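You operate a simulated robot arm through the tools that you are given. There is no shell and no other tool.

You are at the controls of a simulated robot arm. One attempt, no reset.

Task
Grease the 460 mm leaf's middle, stack it on the pin under the 340 mm leaf, and clamp them.
Fine: brush back in its pot. Set down upright: green grease brush. A coat counts when it lies all over at full strength: go over it till it gets no stronger.

The check looks at the end state, three seconds after you hand in, the way a careful person would. Anything else that was tipped, shoved, dropped, spilled or broken makes it a failure.

Robot
A 7-joint arm with a two-finger parallel gripper, fixed in place. Base frame: the origin is on the floor under the middle of its stand, x ahead of it, y to its left, z up; the work surface is at about z = 0.85. Units: m, degrees, N and s.
It reaches about 1.372 m from its shoulder. Its first joint turns from -149.0 to 149.0 degrees. Payload 3.43 kg.
Tool frame: the origin (TCP) lies between the finger pads and is the grasp point; the fingertips stand 0.03 m ahead of it; z points along the fingers, y is the line along which they close. The gripper opens to 0.094 m. The fingers are 0.028 m wide and 0.01 m thick; the gripper's body (0.05 by 0.096 m) begins 0.055 m behind the TCP.
Orientation is that of the tool frame in the base frame, as a unit quaternion [x, y, z, w]. With the fingers straight down and closing along the base's y, the tool's x points along the base's -x, its y along +y and its z along -z.

Tools
- The arm moves only by the tool drive_tool. Its argument "rows" is a list of rows, each an object of numbers (a shift or turn left out is 0, a gripper value left out holds the last): "x", "y", "z": the shift along the base's x, y, z in m; "wx", "wy", "wz": the turn, a rotation vector about the base's x, y, z in degrees; "claw": the finger opening in m, from 0 to 0.094. In form: [{"x": .., "y": .., "z": .., "wx": .., "wy": .., "wz": .., "claw": ..}, ...]. A call has 1 to 20 rows; each row is the pose to reach, as a shift and turn from the pose commanded when the call began. A row lasts 0.2 s, in which the tool goes at most 0.05 m and 8.6 degrees; a call with a longer step from one row to the next is refused whole, and so is a gripper value outside its range. Where a pose cannot be reached the arm comes as near as it can. A force on the tool above 40 N (or 10 N above the force at the start of the call, whichever is more), or a blocked arm, ends the call early, and 0.2 s more pass. Each finger travels about 0.045 m/s and halts on what it meets, pressing with about 23 N; the grip force reading is that of the motor and also rises with nothing between the fingers. The clock runs only during rows and for 0.2 s after the last one: add rows that repeat a pose to give the fingers time. It gives the time, the measured TCP pose, the force on the tool (base axes), the opening and the grip force at its end, in the units of the frame above (readings bear some noise), with the torque about the TCP (base axes, N m) and any sound that the robot's microphone picked up, and new pictures: "show" is both (left out), scene, wrist or none.
- Cameras (640 x 400 px; columns grow to the right, rows downward): "scene" is fixed at [0.049, 0.6502, 1.7664]; the picture's right is [-0.87, -0.50, 0.00], its down [-0.26, 0.45, -0.86] and it looks along [0.43, -0.74, -0.52] (base axes); focal length 327 px, centre (320, 200). "wrist" rides on the gripper at [0.076, 0.014, -0.103] in the tool frame; the picture's right is [-0.18, 0.98, 0.00], its down [-0.75, -0.14, -0.64] and it looks along [-0.63, -0.12, 0.77] (tool axes); focal length 243 px, centre (320, 200). There is no depth. A picture from a camera that has moved, and an enlarged one, comes with that camera's place and axes in the base frame and with its lens.
- zoom(camera, box): a new picture of the part [left, top, right, bottom] of that camera's present view, enlarged. No time passes.
- close_job(): hands the job in; it is judged then, once.

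Places have to be worked out from the pictures, the camera data and where the tool is seen. Open the gripper and draw the arm clear of the work before you hand the job in, unless the task says otherwise.

The tools are called after ">>>" as a command line: name --argument value ..., lists and objects as JSON in quotes. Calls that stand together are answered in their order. drive_tool: Moves the arm, as the interface text tells. Its arguments: {"type":"object","properties":{"rows":{"type":"array","items":{"type":"object","properties":{"x":{"type":"number"},"y":{"type":"number"},"z":{"type":"number"},"wx":{"type":"number"},"wy":{"type":"number"},"wz":{"type":"number"},"claw":{"type":"number"}}}},"show":{"type":"string","enum":["both","scene","wrist","none"]}},"required":["rows"]} The other tools are called the same way: zoom (camera, box) takes an enlarged picture of a part of a camera's view; close_job () hands the job in.

At the start:

```text
time: 0.0
ee_pos: [0.6556, -0.7388, 1.2335]
ee_rot: [0.0, 1.0, 0.0, -0.001]
contact_force: [1.0, -0.2, 0.2]
wrist_torque: [-0.02, -0.04, -0.01]
gripper_width: 0.0941
gripper_force: 0.1
```

scene: 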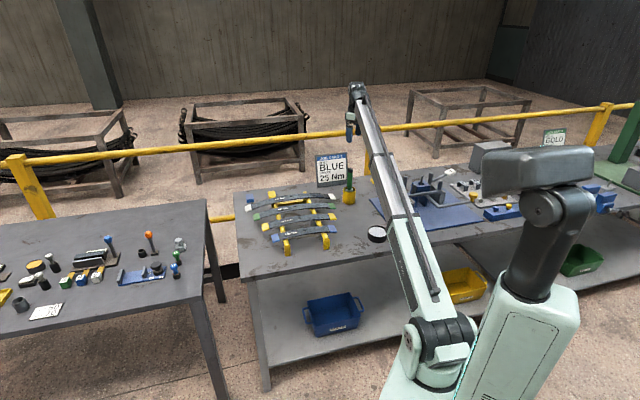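
wrist: 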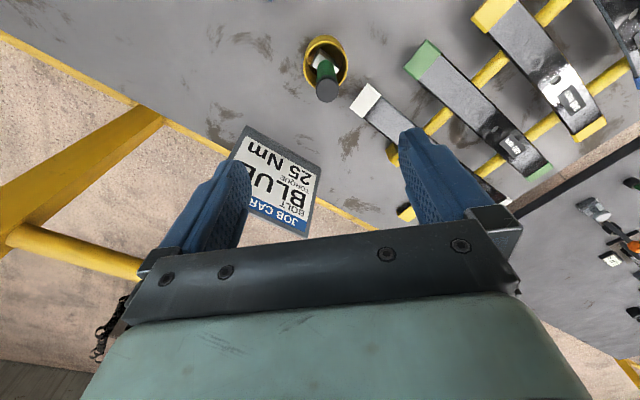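

The pictures show a bench with leaves on a yellow rack, a green brush in a yellow pot, a job card "BLUE 25 Nm", and a blue fixture further right. I'll enlarge several parts before moving.

>>> zoom --camera "scene" --box '[230, 150, 390, 250]'

>>> zoom --camera "scene" --box '[370, 130, 530, 230]'

>>> zoom --camera "scene" --box '[500, 120, 640, 220]'

>>> zoom --camera "scene" --box '[0, 220, 210, 330]'

>>> zoom --camera "wrist" --box '[340, 0, 640, 200]'

```text
4.00 times, centred on (310, 200) of scene
camera zoom: at [0.049, 0.6502, 1.7664], right [-0.87, -0.5, 0.0], down [-0.26, 0.45, -0.86], along [0.43, -0.74, -0.52], focal length 1309 px, centre (360, 200)
```

zoom: 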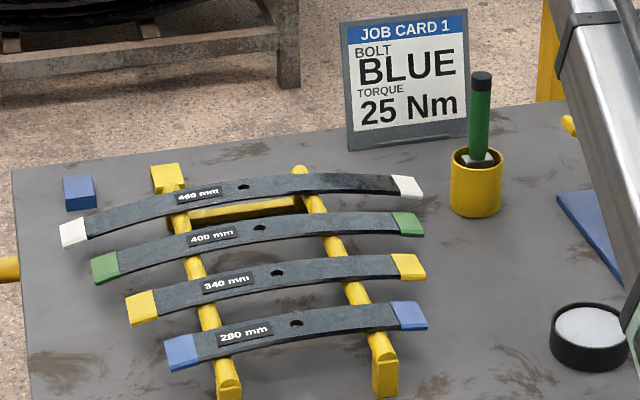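

```text
4.00 times, centred on (450, 180) of scene
camera zoom: at [0.049, 0.6502, 1.7664], right [-0.87, -0.5, 0.0], down [-0.26, 0.45, -0.86], along [0.43, -0.74, -0.52], focal length 1309 px, centre (-200, 280)
```

zoom: 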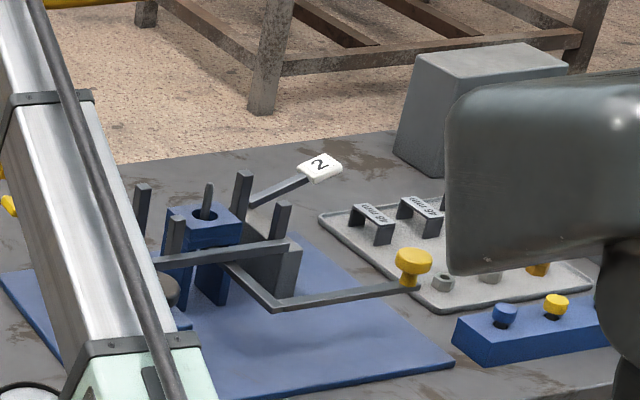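

```text
4.00 times, centred on (570, 170) of scene
camera zoom: at [0.049, 0.6502, 1.7664], right [-0.87, -0.5, 0.0], down [-0.26, 0.45, -0.86], along [0.43, -0.74, -0.52], focal length 1309 px, centre (-680, 320)
```

zoom: 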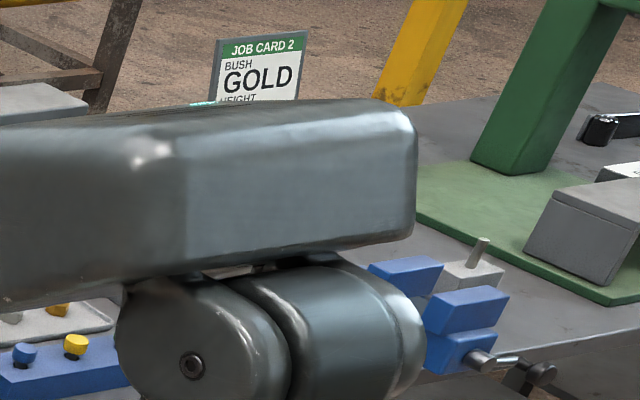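

```text
3.05 times, centred on (105, 275) of scene
camera zoom: at [0.049, 0.6502, 1.7664], right [-0.87, -0.5, 0.0], down [-0.26, 0.45, -0.86], along [0.43, -0.74, -0.52], focal length 998 px, centre (975, -29)
```

zoom: 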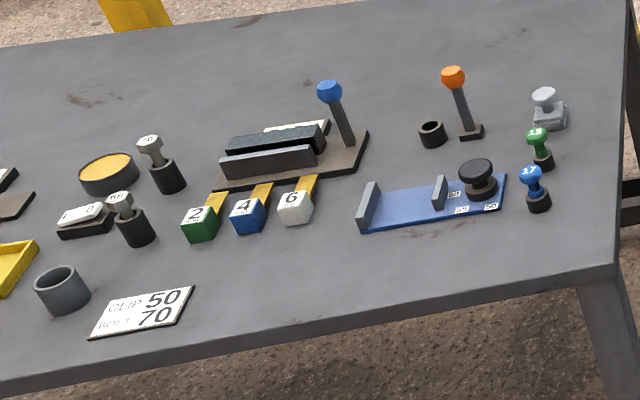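

```text
2.00 times, centred on (490, 100) of wrist
camera zoom: at [0.5787, -0.7246, 1.3362], right [0.18, 0.98, 0.0], down [0.75, -0.14, 0.64], along [0.63, -0.12, -0.77], focal length 485 px, centre (-20, 400)
```

zoom: 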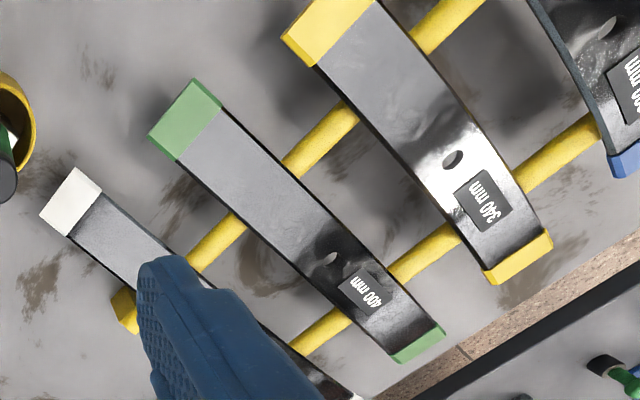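

I judge the pot at about (0.656, -0.73) and the leaf holes at 460: (0.895, -0.512), 400: (0.82, -0.44) and 340: (0.754, -0.373). The leaves lie at about 45° in plan. The arm hides the fixture, so I'll move back in -x at height to view it with the wrist camera.

>>> drive_tool --rows '[{"x": -0.03, "z": 0.01}, {"x": -0.07, "z": 0.02}, {"x": -0.11, "z": 0.03}, {"x": -0.15, "z": 0.04}, {"x": -0.19, "z": 0.05}, {"x": -0.23, "z": 0.06}, {"x": -0.27, "z": 0.07}, {"x": -0.31, "z": 0.07}, {"x": -0.35, "z": 0.07}, {"x": -0.39, "z": 0.07}, {"x": -0.4, "z": 0.07}, {"x": -0.4, "z": 0.07}]'

```text
time: 2.6
ee_pos: [0.2628, -0.769, 1.2506]
ee_rot: [0.0, 0.999, -0.041, 0.011]
contact_force: [-0.5, 0.4, -0.4]
wrist_torque: [0.02, -0.02, 0.0]
gripper_width: 0.0941
gripper_force: 0.1
out of reach, approached as far as the arm can: row 2, 3, 4, 5, 6, 7, 8, 9, 10, 11, 12
camera wrist: at [0.1834, -0.7464, 1.3513], right [0.18, 0.98, -0.07], down [0.74, -0.09, 0.67], along [0.65, -0.18, -0.74], focal length 243 px, centre (320, 200)
```

scene: 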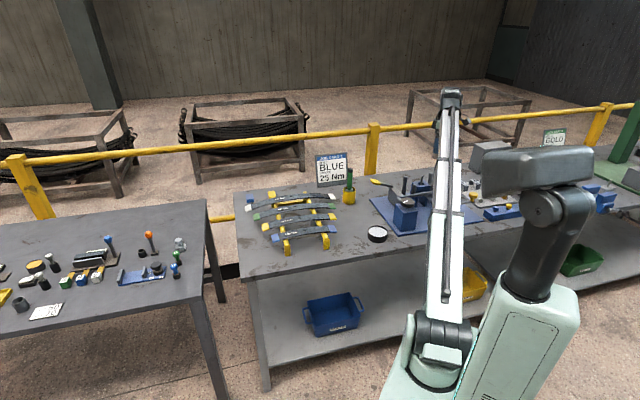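
wrist: 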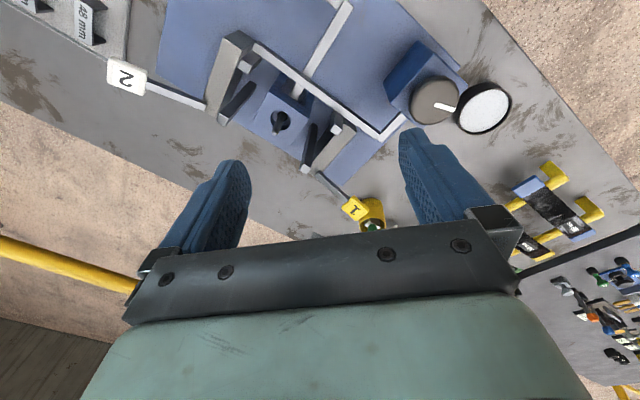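

The fixture is now in view, with two levers labelled "1" (yellow) and "2" (white), a central block with a pin, uprights and a dial. I'll enlarge it.

>>> zoom --camera "wrist" --box '[100, 0, 420, 200]'

>>> zoom --camera "wrist" --box '[350, 40, 640, 240]'

>>> zoom --camera "scene" --box '[350, 150, 480, 250]'

>>> zoom --camera "wrist" --box '[0, 0, 160, 100]'

```text
2.00 times, centred on (260, 100) of wrist
camera zoom: at [0.1834, -0.7464, 1.3513], right [0.18, 0.98, -0.07], down [0.74, -0.09, 0.67], along [0.65, -0.18, -0.74], focal length 485 px, centre (440, 400)
```

zoom: 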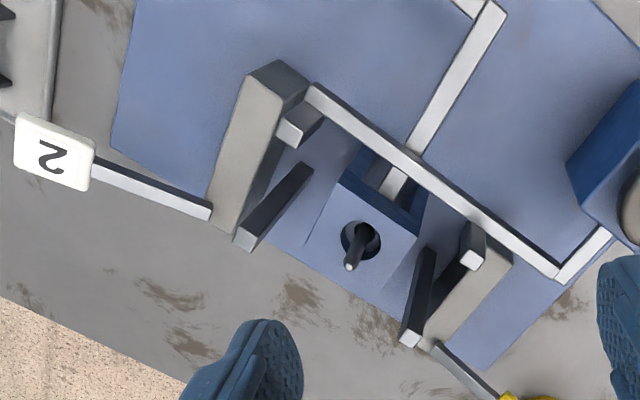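

```text
2.00 times, centred on (495, 140) of wrist
camera zoom: at [0.1834, -0.7464, 1.3513], right [0.18, 0.98, -0.07], down [0.74, -0.09, 0.67], along [0.65, -0.18, -0.74], focal length 485 px, centre (-30, 320)
```

zoom: 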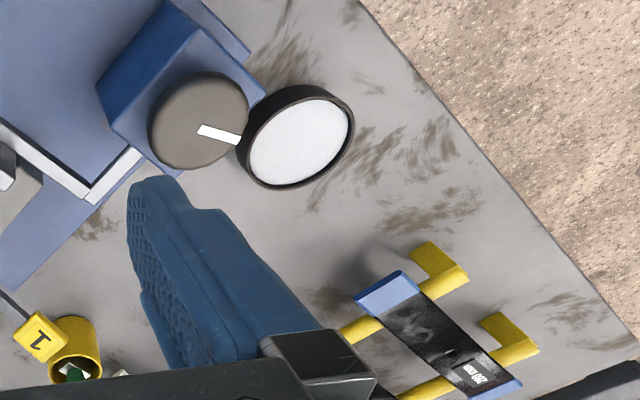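

```text
4.00 times, centred on (415, 200) of scene
camera zoom: at [0.049, 0.6502, 1.7664], right [-0.87, -0.5, 0.0], down [-0.26, 0.45, -0.86], along [0.43, -0.74, -0.52], focal length 1309 px, centre (-60, 200)
```

zoom: 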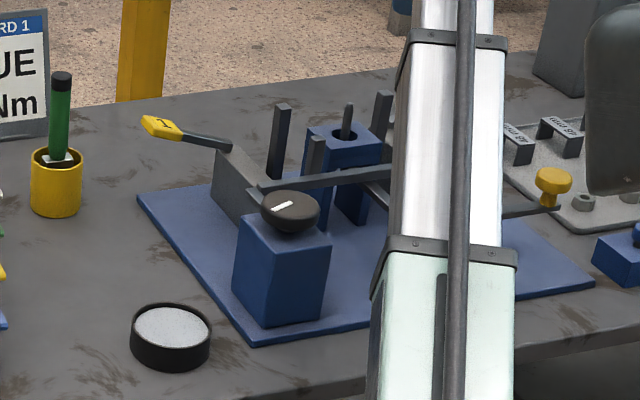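

```text
4.00 times, centred on (80, 50) of wrist
camera zoom: at [0.1834, -0.7464, 1.3513], right [0.18, 0.98, -0.07], down [0.74, -0.09, 0.67], along [0.65, -0.18, -0.74], focal length 970 px, centre (1280, 800)
```

zoom: 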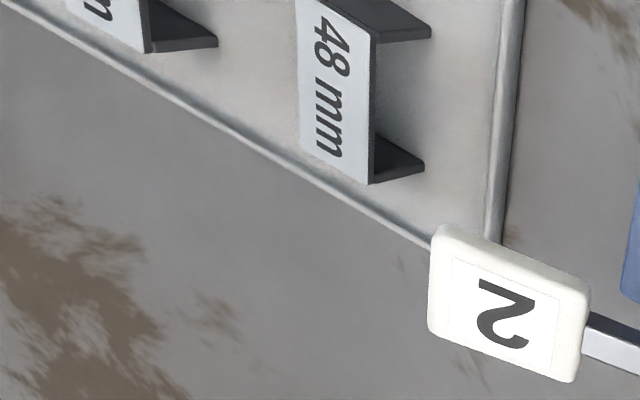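

The fixture block with its pin sits at about (0.334, -0.866, 0.98), and the uprights flank a leaf axis at about 45° in plan. The tin with white contents is near (0.41, -0.51) and the pot near (0.656, -0.73). I'll move for a closer look at the tin and the fixture.

>>> drive_tool --rows '[{"x": 0.03, "y": 0.03, "z": -0.02}, {"x": 0.05, "y": 0.06, "z": -0.05}, {"x": 0.05, "y": 0.1, "z": -0.08}, {"x": 0.05, "y": 0.14, "z": -0.1}, {"x": 0.05, "y": 0.18, "z": -0.12}, {"x": 0.05, "y": 0.2, "z": -0.13}, {"x": 0.05, "y": 0.2, "z": -0.13}]'

```text
time: 4.2
ee_pos: [0.3125, -0.5705, 1.1193]
ee_rot: [0.0, 0.999, -0.04, 0.011]
contact_force: [0.2, 0.1, 0.2]
wrist_torque: [0.01, 0.01, 0.02]
gripper_width: 0.094
gripper_force: 0.1
camera wrist: at [0.2338, -0.5471, 1.2206], right [0.18, 0.98, -0.07], down [0.74, -0.09, 0.67], along [0.65, -0.18, -0.74], focal length 243 px, centre (320, 200)
```

scene: 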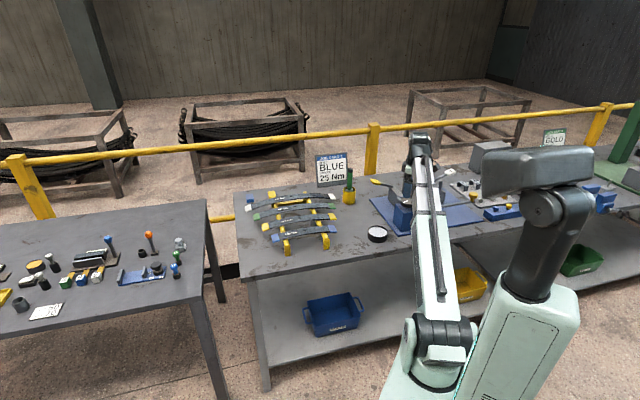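
wrist: 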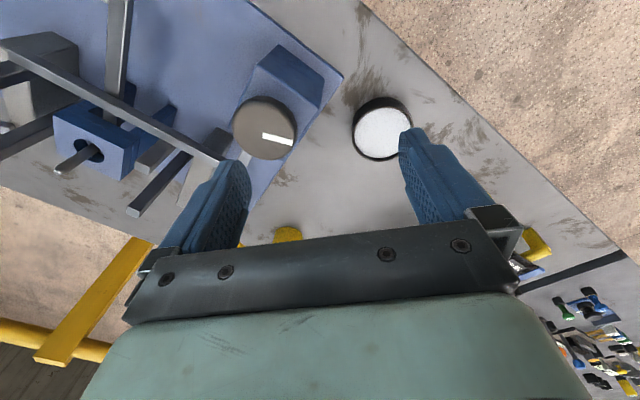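

The commanded pose tracks the reached pose, with a slight tilt that I'll correct later. I'll enlarge the tin and fixture now.

>>> zoom --camera "wrist" --box '[330, 80, 430, 170]'

>>> zoom --camera "wrist" --box '[0, 0, 300, 220]'

>>> zoom --camera "scene" --box '[330, 150, 490, 250]'

```text
4.44 times, centred on (380, 125) of wrist
camera zoom: at [0.2338, -0.5471, 1.2206], right [0.18, 0.98, -0.07], down [0.74, -0.09, 0.67], along [0.65, -0.18, -0.74], focal length 1078 px, centre (53, 533)
```

zoom: 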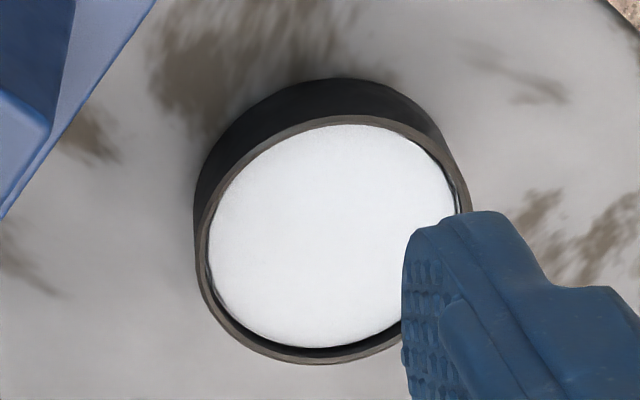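

```text
1.82 times, centred on (150, 110) of wrist
camera zoom: at [0.2338, -0.5471, 1.2206], right [0.18, 0.98, -0.07], down [0.74, -0.09, 0.67], along [0.65, -0.18, -0.74], focal length 441 px, centre (629, 364)
```

zoom: 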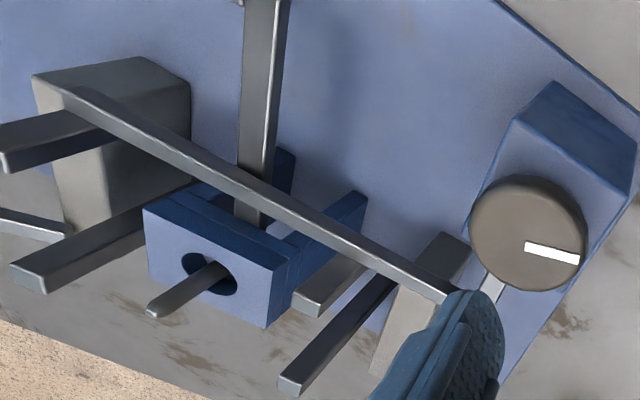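

```text
4.00 times, centred on (410, 200) of scene
camera zoom: at [0.049, 0.6502, 1.7664], right [-0.87, -0.5, 0.0], down [-0.26, 0.45, -0.86], along [0.43, -0.74, -0.52], focal length 1309 px, centre (-40, 200)
```

zoom: 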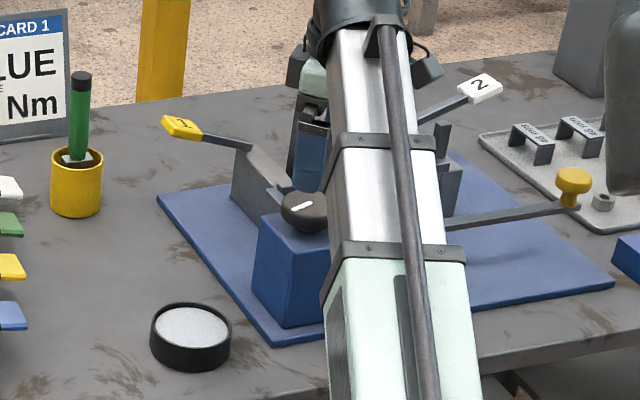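

The tin holds white grease and the yellow pot holds the brush. I need a clearer view of the clamp mechanism, so I'll yaw the wrist 90° while rising so the camera looks at the fixture from the far side.

>>> drive_tool --rows '[{"z": 0.04, "wz": 8}, {"z": 0.07, "wz": 16}, {"z": 0.09, "wz": 24}, {"z": 0.09, "wz": 32}, {"z": 0.09, "wz": 40}, {"z": 0.09, "wz": 48}, {"z": 0.09, "wz": 56}, {"z": 0.09, "wz": 64}, {"z": 0.09, "wz": 72}, {"z": 0.09, "wz": 80}, {"z": 0.09, "wz": 88}, {"z": 0.09, "wz": 90}, {"z": 0.09, "wz": 90}]'

```text
time: 7.0
ee_pos: [0.3328, -0.5962, 1.1586]
ee_rot: [-0.706, 0.706, -0.047, 0.027]
contact_force: [0.3, -0.4, 0.2]
wrist_torque: [0.0, -0.02, -0.05]
gripper_width: 0.0941
gripper_force: 0.0
out of reach, approached as far as the arm can: row 2, 3, 4, 5, 6, 7, 8, 9, 10, 11, 12, 13
camera wrist: at [0.3062, -0.6692, 1.2638], right [-0.98, 0.18, -0.11], down [0.07, 0.77, 0.63], along [0.2, 0.61, -0.77], focal length 243 px, centre (320, 200)
```

scene: 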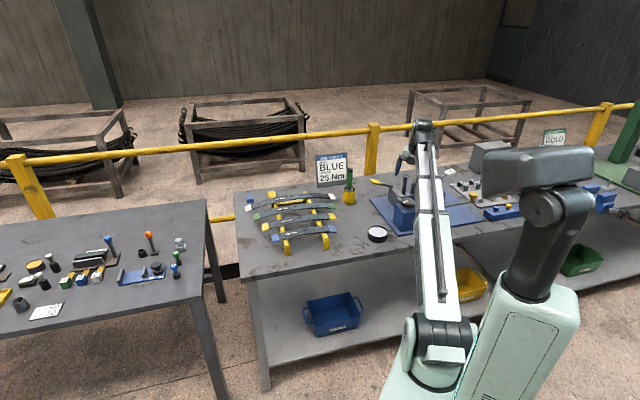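
wrist: 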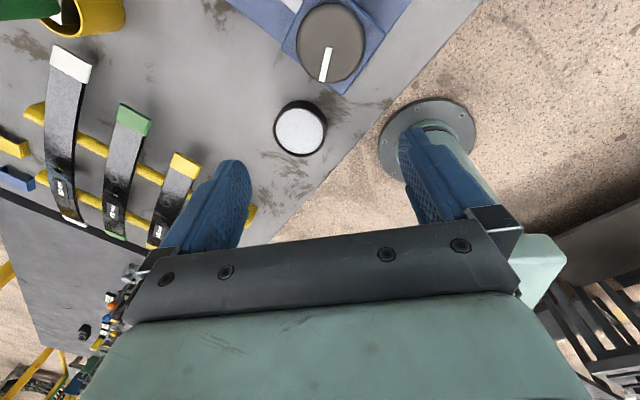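

The yaw works, and reachable height falls as I come nearer the base. Now I'll move outward over the fixture and tilt the fingers outward so the camera looks nearly straight down at it.

>>> drive_tool --rows '[{"y": -0.04, "z": 0.01, "wx": -4}, {"y": -0.08, "z": 0.02, "wx": -8}, {"y": -0.12, "z": 0.04, "wx": -12}, {"y": -0.16, "z": 0.06, "wx": -16}, {"y": -0.2, "z": 0.08, "wx": -20}, {"y": -0.23, "z": 0.1, "wx": -24}, {"y": -0.25, "z": 0.11, "wx": -28}, {"y": -0.25, "z": 0.12, "wx": -30}, {"y": -0.25, "z": 0.12, "wx": -30}]'

```text
time: 9.0
ee_pos: [0.3324, -0.8421, 1.2837]
ee_rot: [0.689, -0.67, 0.227, 0.156]
contact_force: [-0.6, -0.2, 0.1]
wrist_torque: [0.03, -0.04, 0.01]
gripper_width: 0.0942
gripper_force: 0.0
camera wrist: at [0.3066, -0.8546, 1.4109], right [-0.98, 0.11, -0.19], down [0.08, 0.98, 0.16], along [0.2, 0.15, -0.97], focal length 243 px, centre (320, 200)
```

scene: 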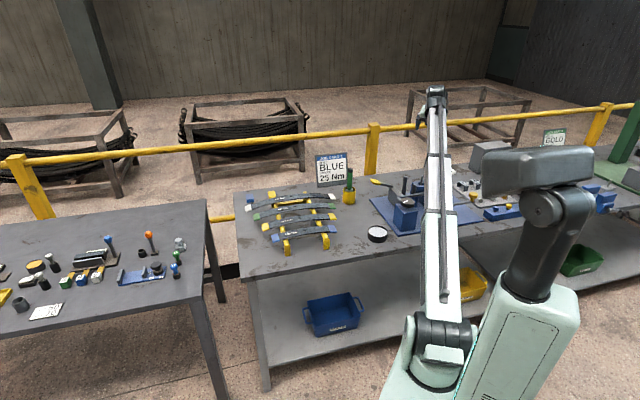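
wrist: 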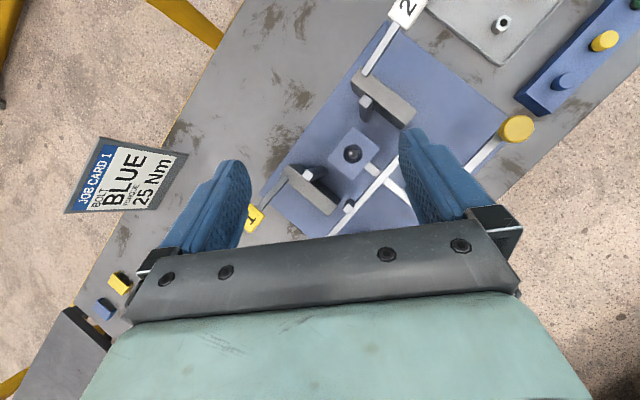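

Now it is a nearly top-down view of the fixture. I'll enlarge it.

>>> zoom --camera "wrist" --box '[220, 0, 560, 240]'

>>> zoom --camera "wrist" --box '[280, 80, 430, 230]'

>>> zoom --camera "scene" --box '[360, 150, 500, 240]'

```text
1.67 times, centred on (390, 120) of wrist
camera zoom: at [0.3066, -0.8546, 1.4109], right [-0.98, 0.11, -0.19], down [0.08, 0.98, 0.16], along [0.2, 0.15, -0.97], focal length 404 px, centre (203, 333)
```

zoom: 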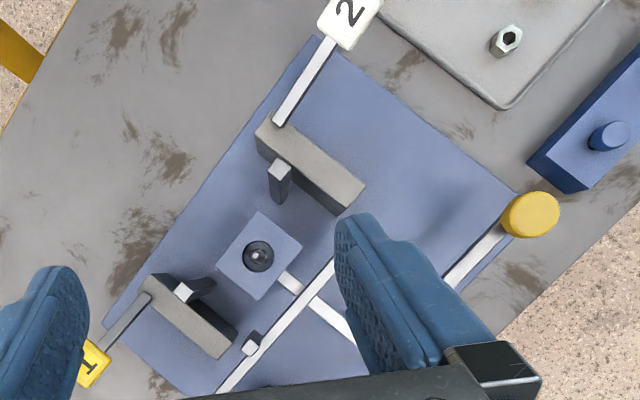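

```text
2.67 times, centred on (355, 155) of wrist
camera zoom: at [0.3066, -0.8546, 1.4109], right [-0.98, 0.11, -0.19], down [0.08, 0.98, 0.16], along [0.2, 0.15, -0.97], focal length 647 px, centre (227, 320)
```

zoom: 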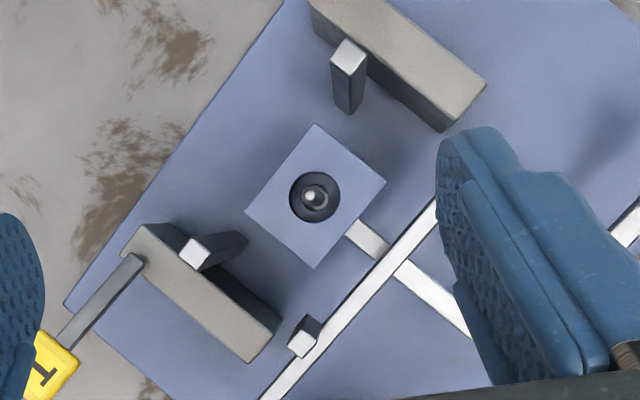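

```text
4.44 times, centred on (430, 195) of scene
camera zoom: at [0.049, 0.6502, 1.7664], right [-0.87, -0.5, 0.0], down [-0.26, 0.45, -0.86], along [0.43, -0.74, -0.52], focal length 1455 px, centre (-169, 222)
```

zoom: 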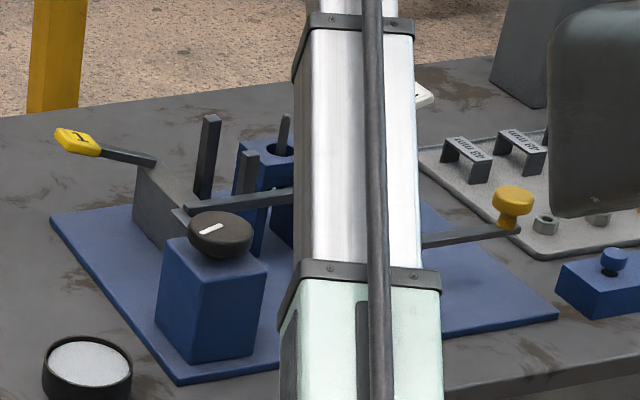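

The fixture has a central block with a pin, guide posts, two end walls with levers 1 and 2, a crank with a yellow knob, and a dial box. The arm hides part of it from the scene camera, so I'll move over the rack with yaw 45° and fingers straight down. That lets me inspect the leaves and leaves the fixture clear in the scene view.

>>> drive_tool --rows '[{"x": 0.0285, "y": 0.03, "z": -0.002, "wx": 2.47, "wy": -0.53, "wz": -3.49}, {"x": 0.057, "y": 0.06, "z": -0.005, "wx": 4.95, "wy": -1.05, "wz": -6.98}, {"x": 0.0854, "y": 0.09, "z": -0.01, "wx": 7.42, "wy": -1.58, "wz": -10.48}, {"x": 0.1138, "y": 0.12, "z": -0.015, "wx": 9.89, "wy": -2.1, "wz": -13.97}, {"x": 0.1423, "y": 0.15, "z": -0.02, "wx": 12.37, "wy": -2.63, "wz": -17.46}, {"x": 0.1708, "y": 0.18, "z": -0.025, "wx": 14.84, "wy": -3.15, "wz": -20.95}, {"x": 0.1992, "y": 0.21, "z": -0.03, "wx": 17.31, "wy": -3.68, "wz": -24.45}, {"x": 0.2277, "y": 0.24, "z": -0.035, "wx": 19.78, "wy": -4.2, "wz": -27.94}, {"x": 0.2562, "y": 0.27, "z": -0.04, "wx": 22.26, "wy": -4.73, "wz": -31.43}, {"x": 0.2846, "y": 0.3, "z": -0.045, "wx": 24.73, "wy": -5.25, "wz": -34.92}, {"x": 0.3131, "y": 0.33, "z": -0.05, "wx": 27.2, "wy": -5.78, "wz": -38.42}, {"x": 0.3415, "y": 0.36, "z": -0.055, "wx": 29.68, "wy": -6.3, "wz": -41.91}, {"x": 0.37, "y": 0.39, "z": -0.06, "wx": 32.15, "wy": -6.83, "wz": -45.4}, {"x": 0.37, "y": 0.39, "z": -0.06, "wx": 32.15, "wy": -6.83, "wz": -45.4}]'

```text
time: 12.0
ee_pos: [0.7109, -0.4561, 1.2034]
ee_rot: [-0.381, 0.924, -0.013, 0.007]
contact_force: [-0.4, 0.0, -0.2]
wrist_torque: [-0.02, 0.0, -0.02]
gripper_width: 0.0939
gripper_force: 0.1
out of reach, approached as far as the arm can: row 11, 12, 13, 14
camera wrist: at [0.6436, -0.4978, 1.3063], right [-0.56, 0.83, -0.03], down [0.62, 0.44, 0.65], along [0.55, 0.35, -0.76], focal length 243 px, centre (320, 200)
```

scene: 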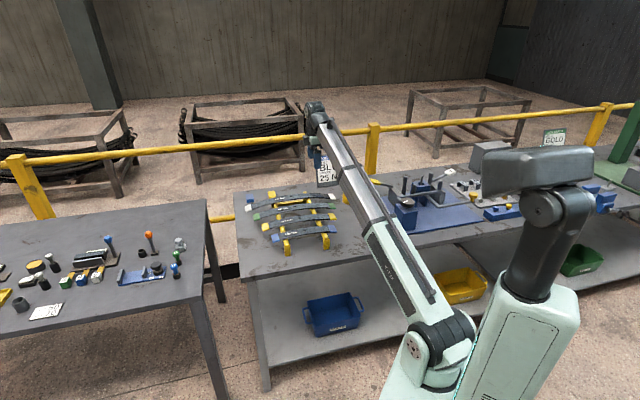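
wrist: 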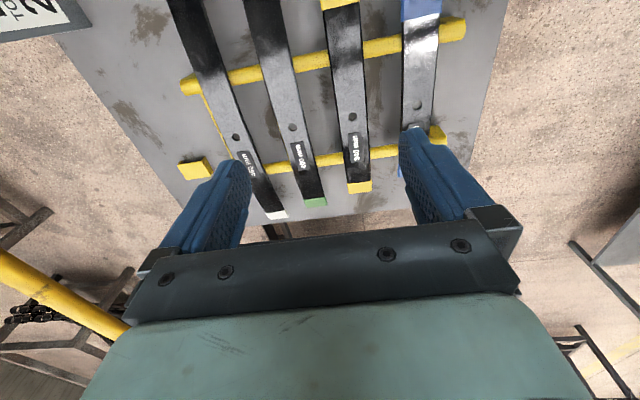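

The fixture is now unobstructed in the scene view, so I'll enlarge it tightly, along with the tray, the rack and the leaves.

>>> zoom --camera "scene" --box '[370, 155, 490, 235]'

>>> zoom --camera "scene" --box '[385, 165, 445, 210]'

>>> zoom --camera "wrist" --box '[160, 0, 480, 220]'

>>> zoom --camera "scene" --box '[230, 170, 390, 260]'

```text
5.00 times, centred on (430, 195) of scene
camera zoom: at [0.049, 0.6502, 1.7664], right [-0.87, -0.5, 0.0], down [-0.26, 0.45, -0.86], along [0.43, -0.74, -0.52], focal length 1636 px, centre (-230, 225)
```

zoom: 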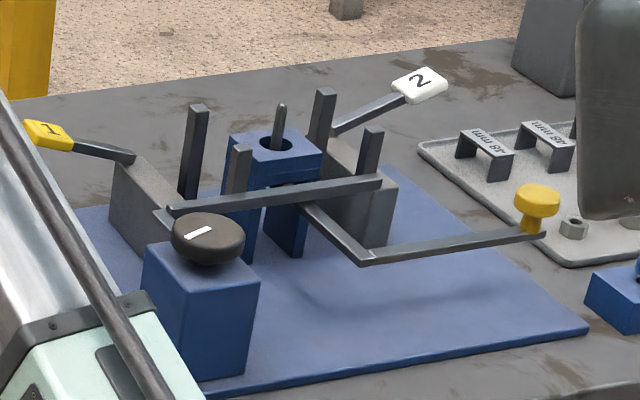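

```text
8.89 times, centred on (415, 188) of scene
camera zoom: at [0.049, 0.6502, 1.7664], right [-0.87, -0.5, 0.0], down [-0.26, 0.45, -0.86], along [0.43, -0.74, -0.52], focal length 2909 px, centre (-524, 311)
```

zoom: 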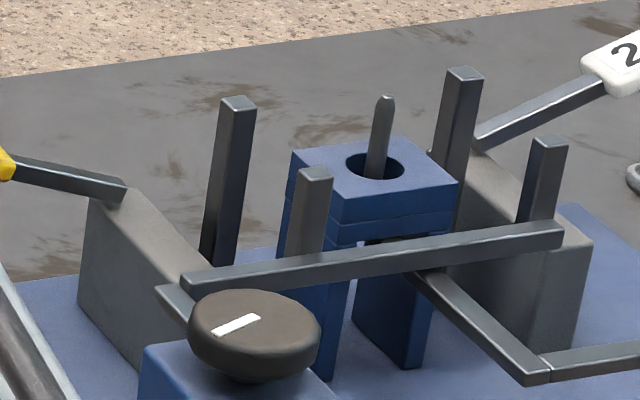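

```text
1.82 times, centred on (320, 110) of wrist
camera zoom: at [0.6436, -0.4978, 1.3063], right [-0.56, 0.83, -0.03], down [0.62, 0.44, 0.65], along [0.55, 0.35, -0.76], focal length 441 px, centre (320, 364)
```

zoom: 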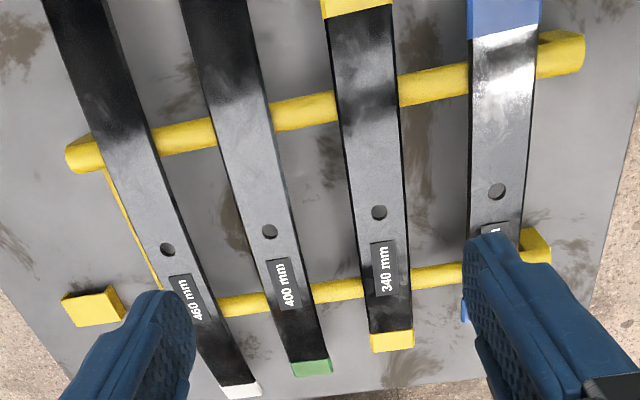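

```text
4.00 times, centred on (310, 215) of scene
camera zoom: at [0.049, 0.6502, 1.7664], right [-0.87, -0.5, 0.0], down [-0.26, 0.45, -0.86], along [0.43, -0.74, -0.52], focal length 1309 px, centre (360, 140)
```

zoom: 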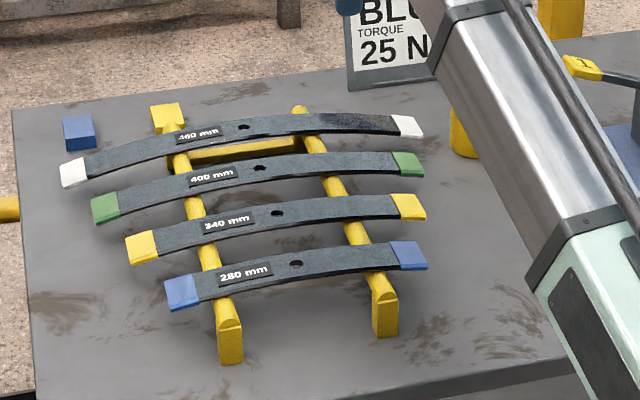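

The leaves are about 45 mm wide with the hole in the middle, and the 460 leaf lies farthest back on the rack. The fixture has a pin in a large hole, guide posts, end walls with levers 1 and 2, a bar and an L-crank. Next I'll inspect the brush and pot closely from above.

>>> drive_tool --rows '[{"x": -0.01, "y": -0.044, "z": 0.0, "wx": 0.5, "wy": 0.6}, {"x": -0.02, "y": -0.088, "z": 0.0, "wx": 1.07, "wy": 1.32}, {"x": -0.03, "y": -0.132, "z": 0.0, "wx": 1.07, "wy": 1.32}, {"x": -0.04, "y": -0.176, "z": -0.01, "wx": 1.07, "wy": 1.32}, {"x": -0.05, "y": -0.22, "z": -0.03, "wx": 1.07, "wy": 1.32}, {"x": -0.061, "y": -0.264, "z": -0.045, "wx": 1.07, "wy": 1.32}, {"x": -0.061, "y": -0.264, "z": -0.045, "wx": 1.07, "wy": 1.32}]'

```text
time: 13.6
ee_pos: [0.6469, -0.7251, 1.1579]
ee_rot: [-0.381, 0.924, 0.013, -0.007]
contact_force: [0.0, -0.8, 0.3]
wrist_torque: [0.0, 0.0, 0.0]
gripper_width: 0.0938
gripper_force: 0.1
out of reach, approached as far as the arm can: row 1, 2, 3
camera wrist: at [0.5842, -0.7698, 1.2627], right [-0.56, 0.83, 0.03], down [0.65, 0.42, 0.63], along [0.51, 0.38, -0.77], focal length 243 px, centre (320, 200)
```

scene: 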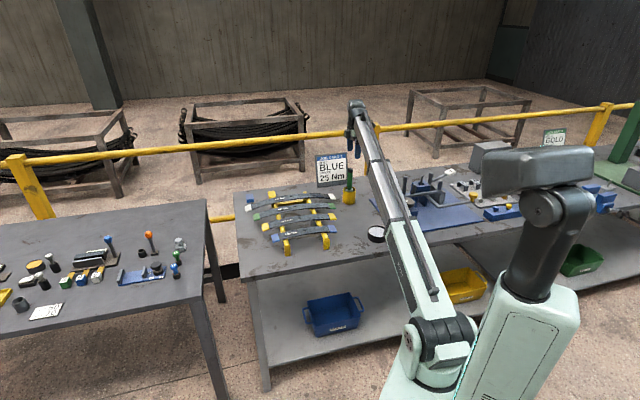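
wrist: 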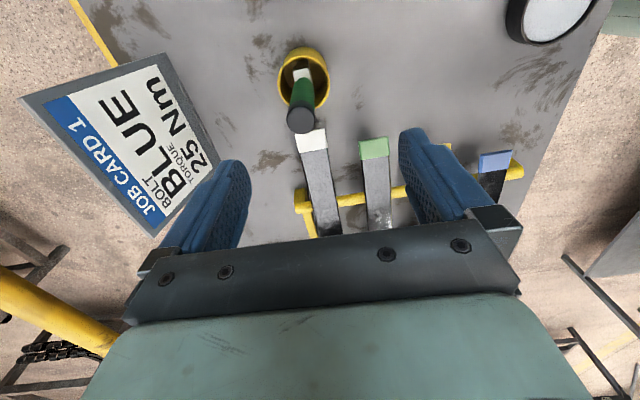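

The brush stands in the pot below. I'll enlarge it.

>>> zoom --camera "wrist" --box '[250, 30, 370, 150]'

>>> zoom --camera "scene" --box '[310, 140, 390, 215]'

>>> zoom --camera "wrist" --box '[270, 100, 520, 250]'

```text
3.33 times, centred on (310, 90) of wrist
camera zoom: at [0.5842, -0.7698, 1.2627], right [-0.56, 0.83, 0.03], down [0.65, 0.42, 0.63], along [0.51, 0.38, -0.77], focal length 809 px, centre (353, 567)
```

zoom: 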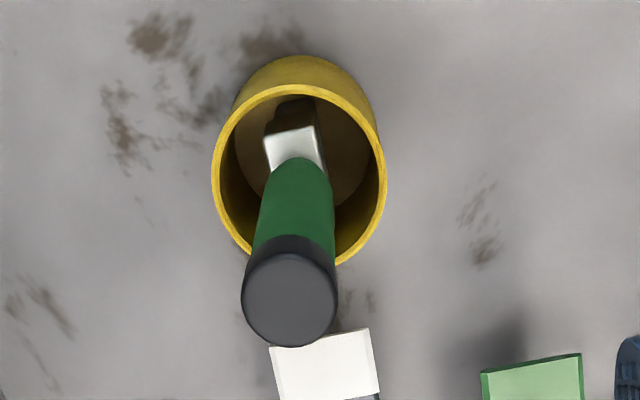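

```text
5.33 times, centred on (350, 178) of scene
camera zoom: at [0.049, 0.6502, 1.7664], right [-0.87, -0.5, 0.0], down [-0.26, 0.45, -0.86], along [0.43, -0.74, -0.52], focal length 1746 px, centre (160, 320)
```

zoom: 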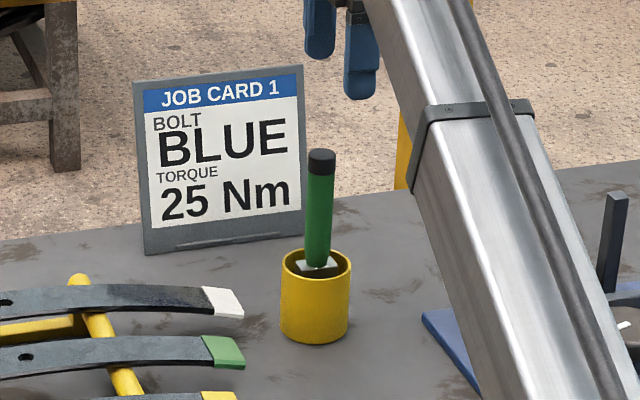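

```text
2.56 times, centred on (395, 175) of wrist
camera zoom: at [0.5842, -0.7698, 1.2627], right [-0.56, 0.83, 0.03], down [0.65, 0.42, 0.63], along [0.51, 0.38, -0.77], focal length 621 px, centre (128, 264)
```

zoom: 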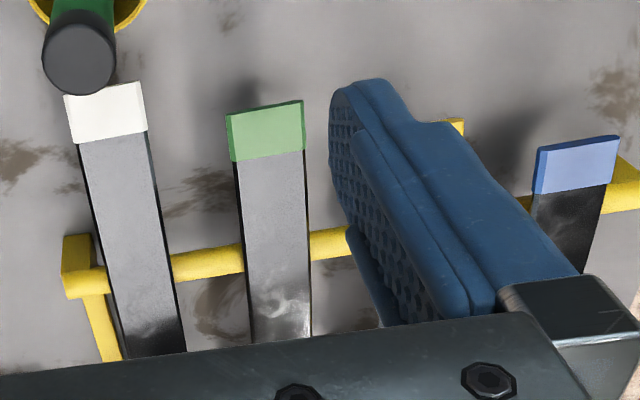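

The brush has a round handle about 26 mm in diameter, with its cap at about (0.660, -0.731, 1.038). It stands upright in the pot, whose rim is near z 0.92, and its flat ferrule lies across the leaf direction. I'll centre over it, level the tool and descend partway to check alignment.

>>> drive_tool --rows '[{"x": 0.013, "y": -0.006, "z": 0.0, "wx": -1.07, "wy": -1.32}, {"x": 0.013, "y": -0.006, "z": -0.03, "wx": -1.07, "wy": -1.32}, {"x": 0.013, "y": -0.006, "z": -0.06, "wx": -1.07, "wy": -1.32}, {"x": 0.013, "y": -0.006, "z": -0.085, "wx": -1.07, "wy": -1.32}, {"x": 0.013, "y": -0.006, "z": -0.085, "wx": -1.07, "wy": -1.32}]'

```text
time: 14.8
ee_pos: [0.6608, -0.7281, 1.0726]
ee_rot: [-0.382, 0.924, -0.001, -0.001]
contact_force: [-0.2, 0.2, 0.3]
wrist_torque: [-0.05, -0.03, -0.01]
gripper_width: 0.0941
gripper_force: 0.0
camera wrist: at [0.5966, -0.7717, 1.1771], right [-0.56, 0.83, 0.0], down [0.63, 0.43, 0.64], along [0.53, 0.36, -0.77], focal length 243 px, centre (320, 200)
```

scene: 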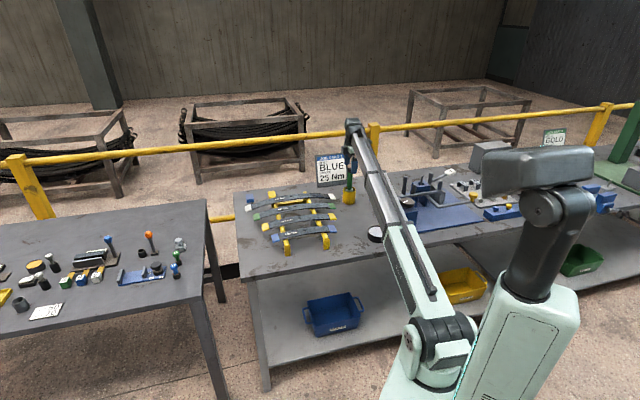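
wrist: 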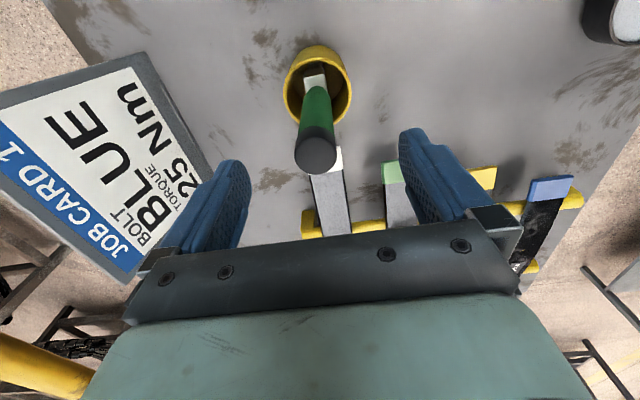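

The brush cap is centred between the fingers at about (0.6628, -0.730). I'll descend so the TCP is near z 1.0 and close on the handle.

>>> drive_tool --rows '[{"x": 0.002, "y": -0.002, "z": -0.03}, {"x": 0.002, "y": -0.002, "z": -0.055}, {"x": 0.002, "y": -0.002, "z": -0.074}, {"x": 0.002, "y": -0.002, "z": -0.074, "claw": 0.06}, {"x": 0.002, "y": -0.002, "z": -0.074, "claw": 0.04}, {"x": 0.002, "y": -0.002, "z": -0.074, "claw": 0.02}, {"x": 0.002, "y": -0.002, "z": -0.074, "claw": 0.015}, {"x": 0.002, "y": -0.002, "z": -0.074, "claw": 0.015}, {"x": 0.002, "y": -0.002, "z": -0.074, "claw": 0.015}]'

```text
time: 16.8
ee_pos: [0.6621, -0.7301, 0.9969]
ee_rot: [-0.382, 0.924, 0.0, 0.0]
contact_force: [-0.4, 0.3, -0.3]
wrist_torque: [-0.02, 0.03, -0.01]
gripper_width: 0.0257
gripper_force: 23.1
camera wrist: at [0.5977, -0.7743, 1.1014], right [-0.56, 0.83, 0.0], down [0.63, 0.43, 0.64], along [0.53, 0.36, -0.77], focal length 243 px, centre (320, 200)
```

scene: 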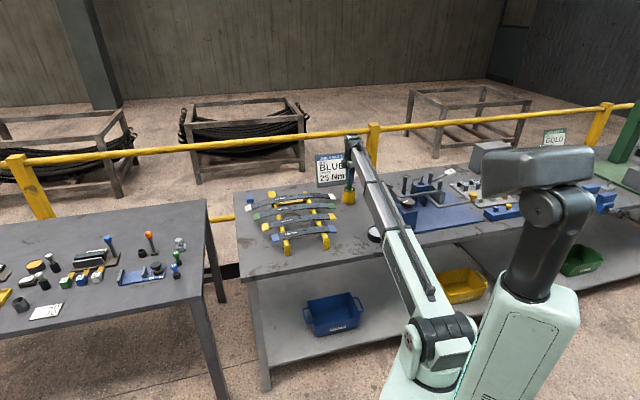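
wrist: 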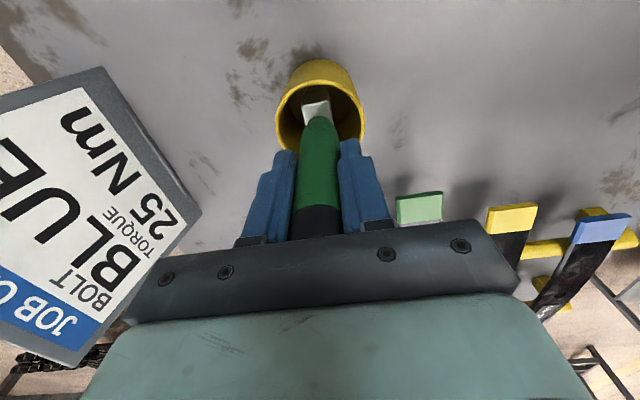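

The handle is gripped at 25.7 mm with 23 N. I'll lift it straight up out of the pot; I've noted the grasp pose (0.662, -0.730, 0.997) for returning it.

>>> drive_tool --rows '[{"z": 0.02}, {"z": 0.05}, {"z": 0.08}, {"z": 0.11}, {"z": 0.13}, {"z": 0.13}]'

```text
time: 18.2
ee_pos: [0.6628, -0.7271, 1.13]
ee_rot: [-0.382, 0.924, 0.0, -0.001]
contact_force: [0.3, 0.3, -0.8]
wrist_torque: [0.0, -0.01, 0.01]
gripper_width: 0.0259
gripper_force: 23.2
camera wrist: at [0.5985, -0.7716, 1.2342], right [-0.56, 0.83, 0.0], down [0.63, 0.43, 0.64], along [0.53, 0.36, -0.77], focal length 243 px, centre (320, 200)
```

scene: 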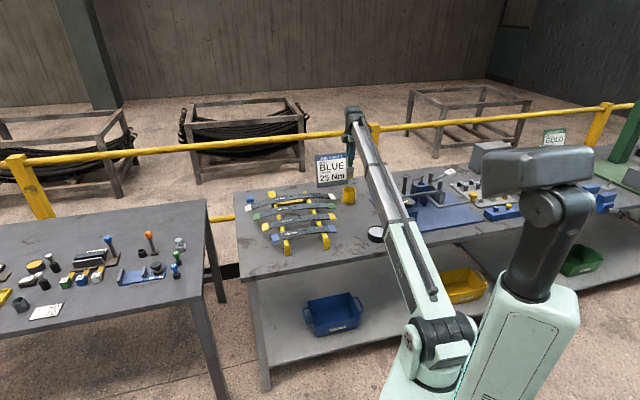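
wrist: 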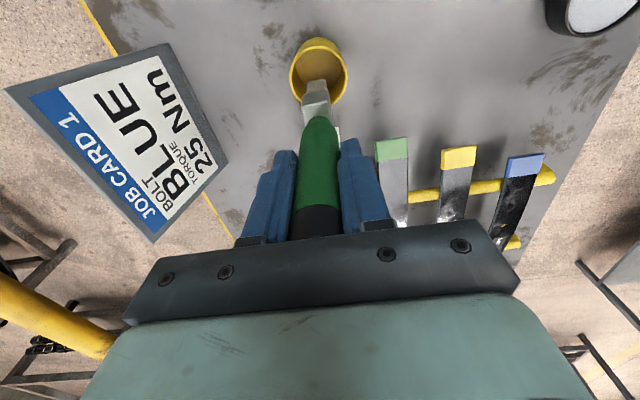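

>>> zoom --camera "scene" --box '[320, 100, 390, 210]'

>>> zoom --camera "wrist" --box '[270, 30, 370, 130]'

```text
3.64 times, centred on (355, 155) of scene
camera zoom: at [0.049, 0.6502, 1.7664], right [-0.87, -0.5, 0.0], down [-0.26, 0.45, -0.86], along [0.43, -0.74, -0.52], focal length 1190 px, centre (193, 364)
```

zoom: 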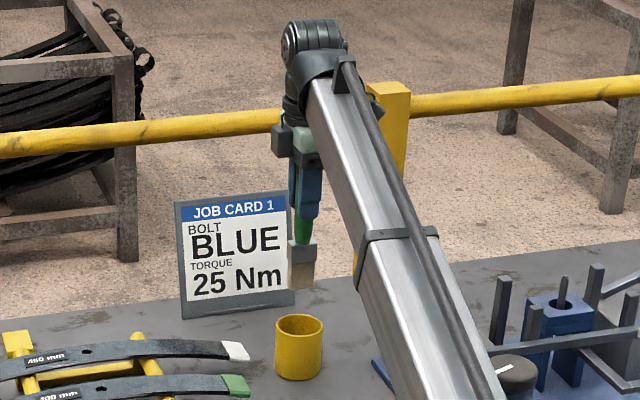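

```text
4.00 times, centred on (320, 80) of wrist
camera zoom: at [0.5985, -0.7716, 1.2342], right [-0.56, 0.83, 0.0], down [0.63, 0.43, 0.64], along [0.53, 0.36, -0.77], focal length 970 px, centre (320, 680)
```

zoom: 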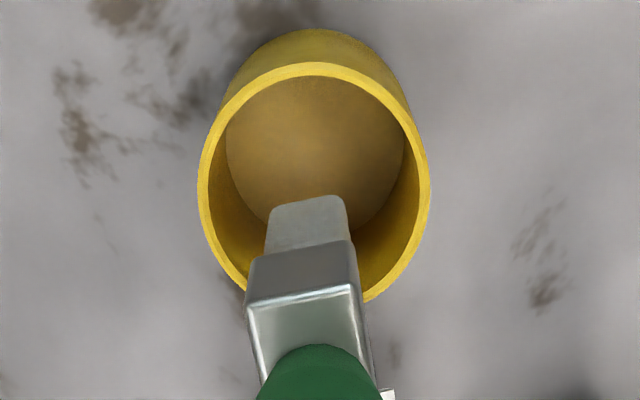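

The bristle tip is about 0.145 m below the TCP and the pot is empty inside, so the grease must be in the black tin at about (0.412, -0.511), rim z ≈ 0.885. I'll carry the brush to above the tin.

>>> drive_tool --rows '[{"x": -0.03, "y": 0.027, "z": 0.0}, {"x": -0.06, "y": 0.054, "z": 0.0}, {"x": -0.09, "y": 0.081, "z": 0.0}, {"x": -0.12, "y": 0.107, "z": -0.005}, {"x": -0.15, "y": 0.133, "z": -0.01}, {"x": -0.18, "y": 0.158, "z": -0.015}, {"x": -0.21, "y": 0.184, "z": -0.02}, {"x": -0.235, "y": 0.205, "z": -0.025}, {"x": -0.25, "y": 0.217, "z": -0.03}, {"x": -0.25, "y": 0.217, "z": -0.03}]'

```text
time: 20.4
ee_pos: [0.4126, -0.5137, 1.099]
ee_rot: [-0.382, 0.924, -0.002, 0.0]
contact_force: [0.3, 0.0, -1.2]
wrist_torque: [-0.04, -0.02, 0.0]
gripper_width: 0.0257
gripper_force: 23.2
camera wrist: at [0.3481, -0.5563, 1.2021], right [-0.56, 0.83, 0.0], down [0.63, 0.43, 0.64], along [0.53, 0.36, -0.77], focal length 243 px, centre (320, 200)
```

scene: 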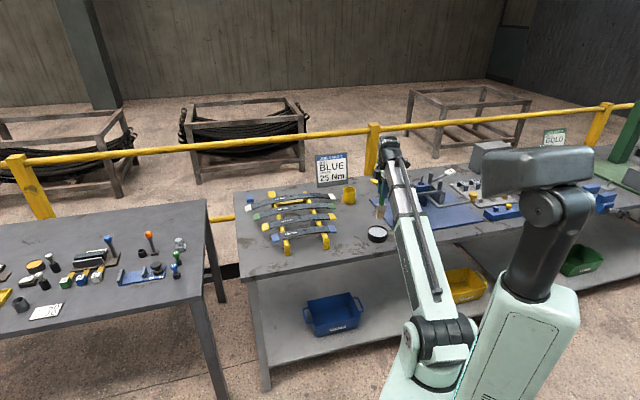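
wrist: 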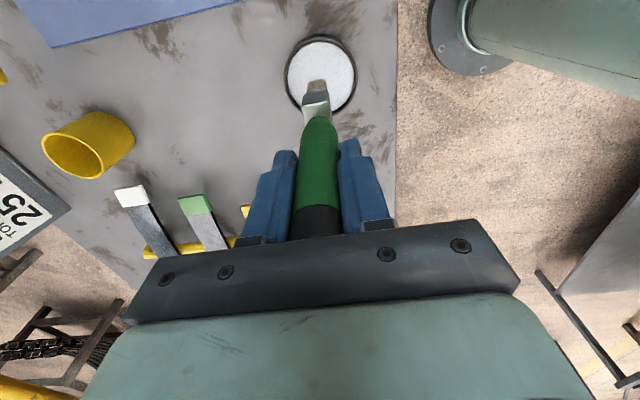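

The tip is over the tin. I'll enlarge to check the tip height against the grease surface.

>>> zoom --camera "scene" --box '[350, 170, 410, 250]'

>>> zoom --camera "wrist" --box '[270, 20, 370, 120]'

```text
5.00 times, centred on (380, 210) of scene
camera zoom: at [0.049, 0.6502, 1.7664], right [-0.87, -0.5, 0.0], down [-0.26, 0.45, -0.86], along [0.43, -0.74, -0.52], focal length 1636 px, centre (20, 150)
```

zoom: 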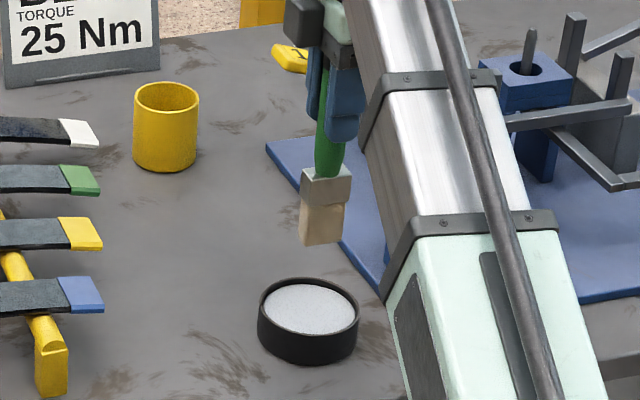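

```text
4.00 times, centred on (320, 70) of wrist
camera zoom: at [0.3481, -0.5563, 1.2021], right [-0.56, 0.83, 0.0], down [0.63, 0.43, 0.64], along [0.53, 0.36, -0.77], focal length 970 px, centre (320, 720)
```

zoom: 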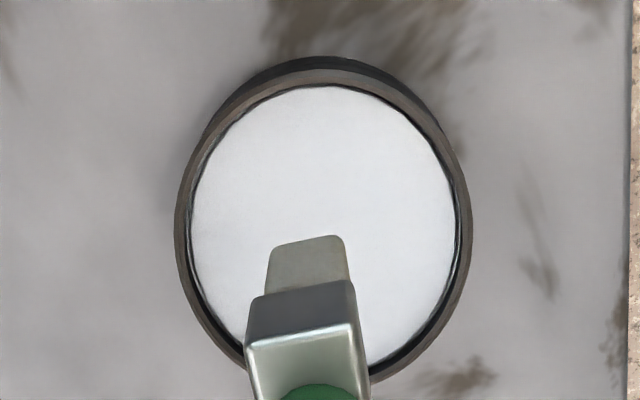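

Tip is at about z 0.949 and the grease surface at about 0.876. I'll lower until the bristles are just in the grease (TCP ≈ 1.02), with a small in-place stir, watching force.

>>> drive_tool --rows '[{"x": -0.003, "y": -0.001, "z": -0.03}, {"x": -0.003, "y": -0.001, "z": -0.055}, {"x": -0.003, "y": -0.001, "z": -0.07}, {"x": -0.003, "y": -0.001, "z": -0.076}, {"x": -0.003, "y": -0.001, "z": -0.079}, {"x": -0.003, "y": -0.001, "z": -0.079}]'

```text
time: 21.8
ee_pos: [0.4098, -0.5146, 1.022]
ee_rot: [-0.382, 0.924, -0.001, 0.0]
contact_force: [-1.8, -1.4, 34.5]
wrist_torque: [0.14, 0.14, 0.0]
gripper_width: 0.0259
gripper_force: 23.5
camera wrist: at [0.3453, -0.5573, 1.1255], right [-0.56, 0.83, 0.0], down [0.63, 0.43, 0.64], along [0.53, 0.36, -0.77], focal length 243 px, centre (320, 200)
```

scene: 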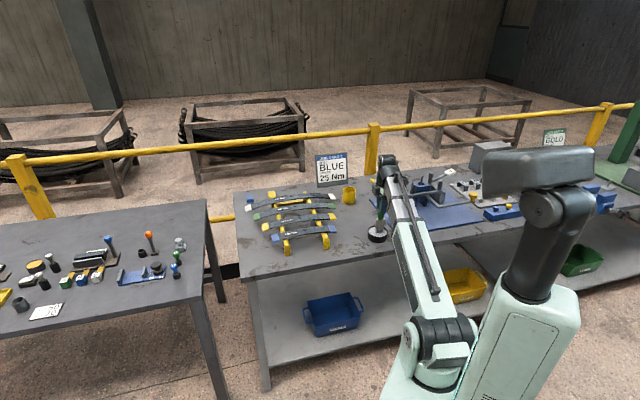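
wrist: 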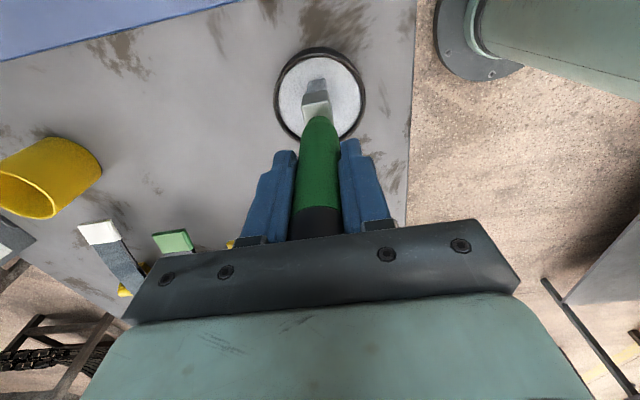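

It presses with 34 N, harder than needed. I'll ease up a little and look at the reading.

>>> drive_tool --rows '[{"z": 0.003}, {"z": 0.005}]' --show "none"

>>> drive_tool --rows '[{"z": 0.003}, {"z": 0.003}]' --show "none"

```text
time: 22.4
ee_pos: [0.4094, -0.5135, 1.0243]
ee_rot: [-0.383, 0.924, -0.001, 0.0]
contact_force: [-1.1, -1.2, -0.4]
wrist_torque: [0.02, 0.03, 0.01]
gripper_width: 0.026
gripper_force: 23.1
```

```text
time: 23.0
ee_pos: [0.4099, -0.5152, 1.028]
ee_rot: [-0.382, 0.924, 0.0, -0.001]
contact_force: [-0.1, -0.3, -1.4]
wrist_torque: [0.0, 0.02, -0.03]
gripper_width: 0.026
gripper_force: 22.9
```

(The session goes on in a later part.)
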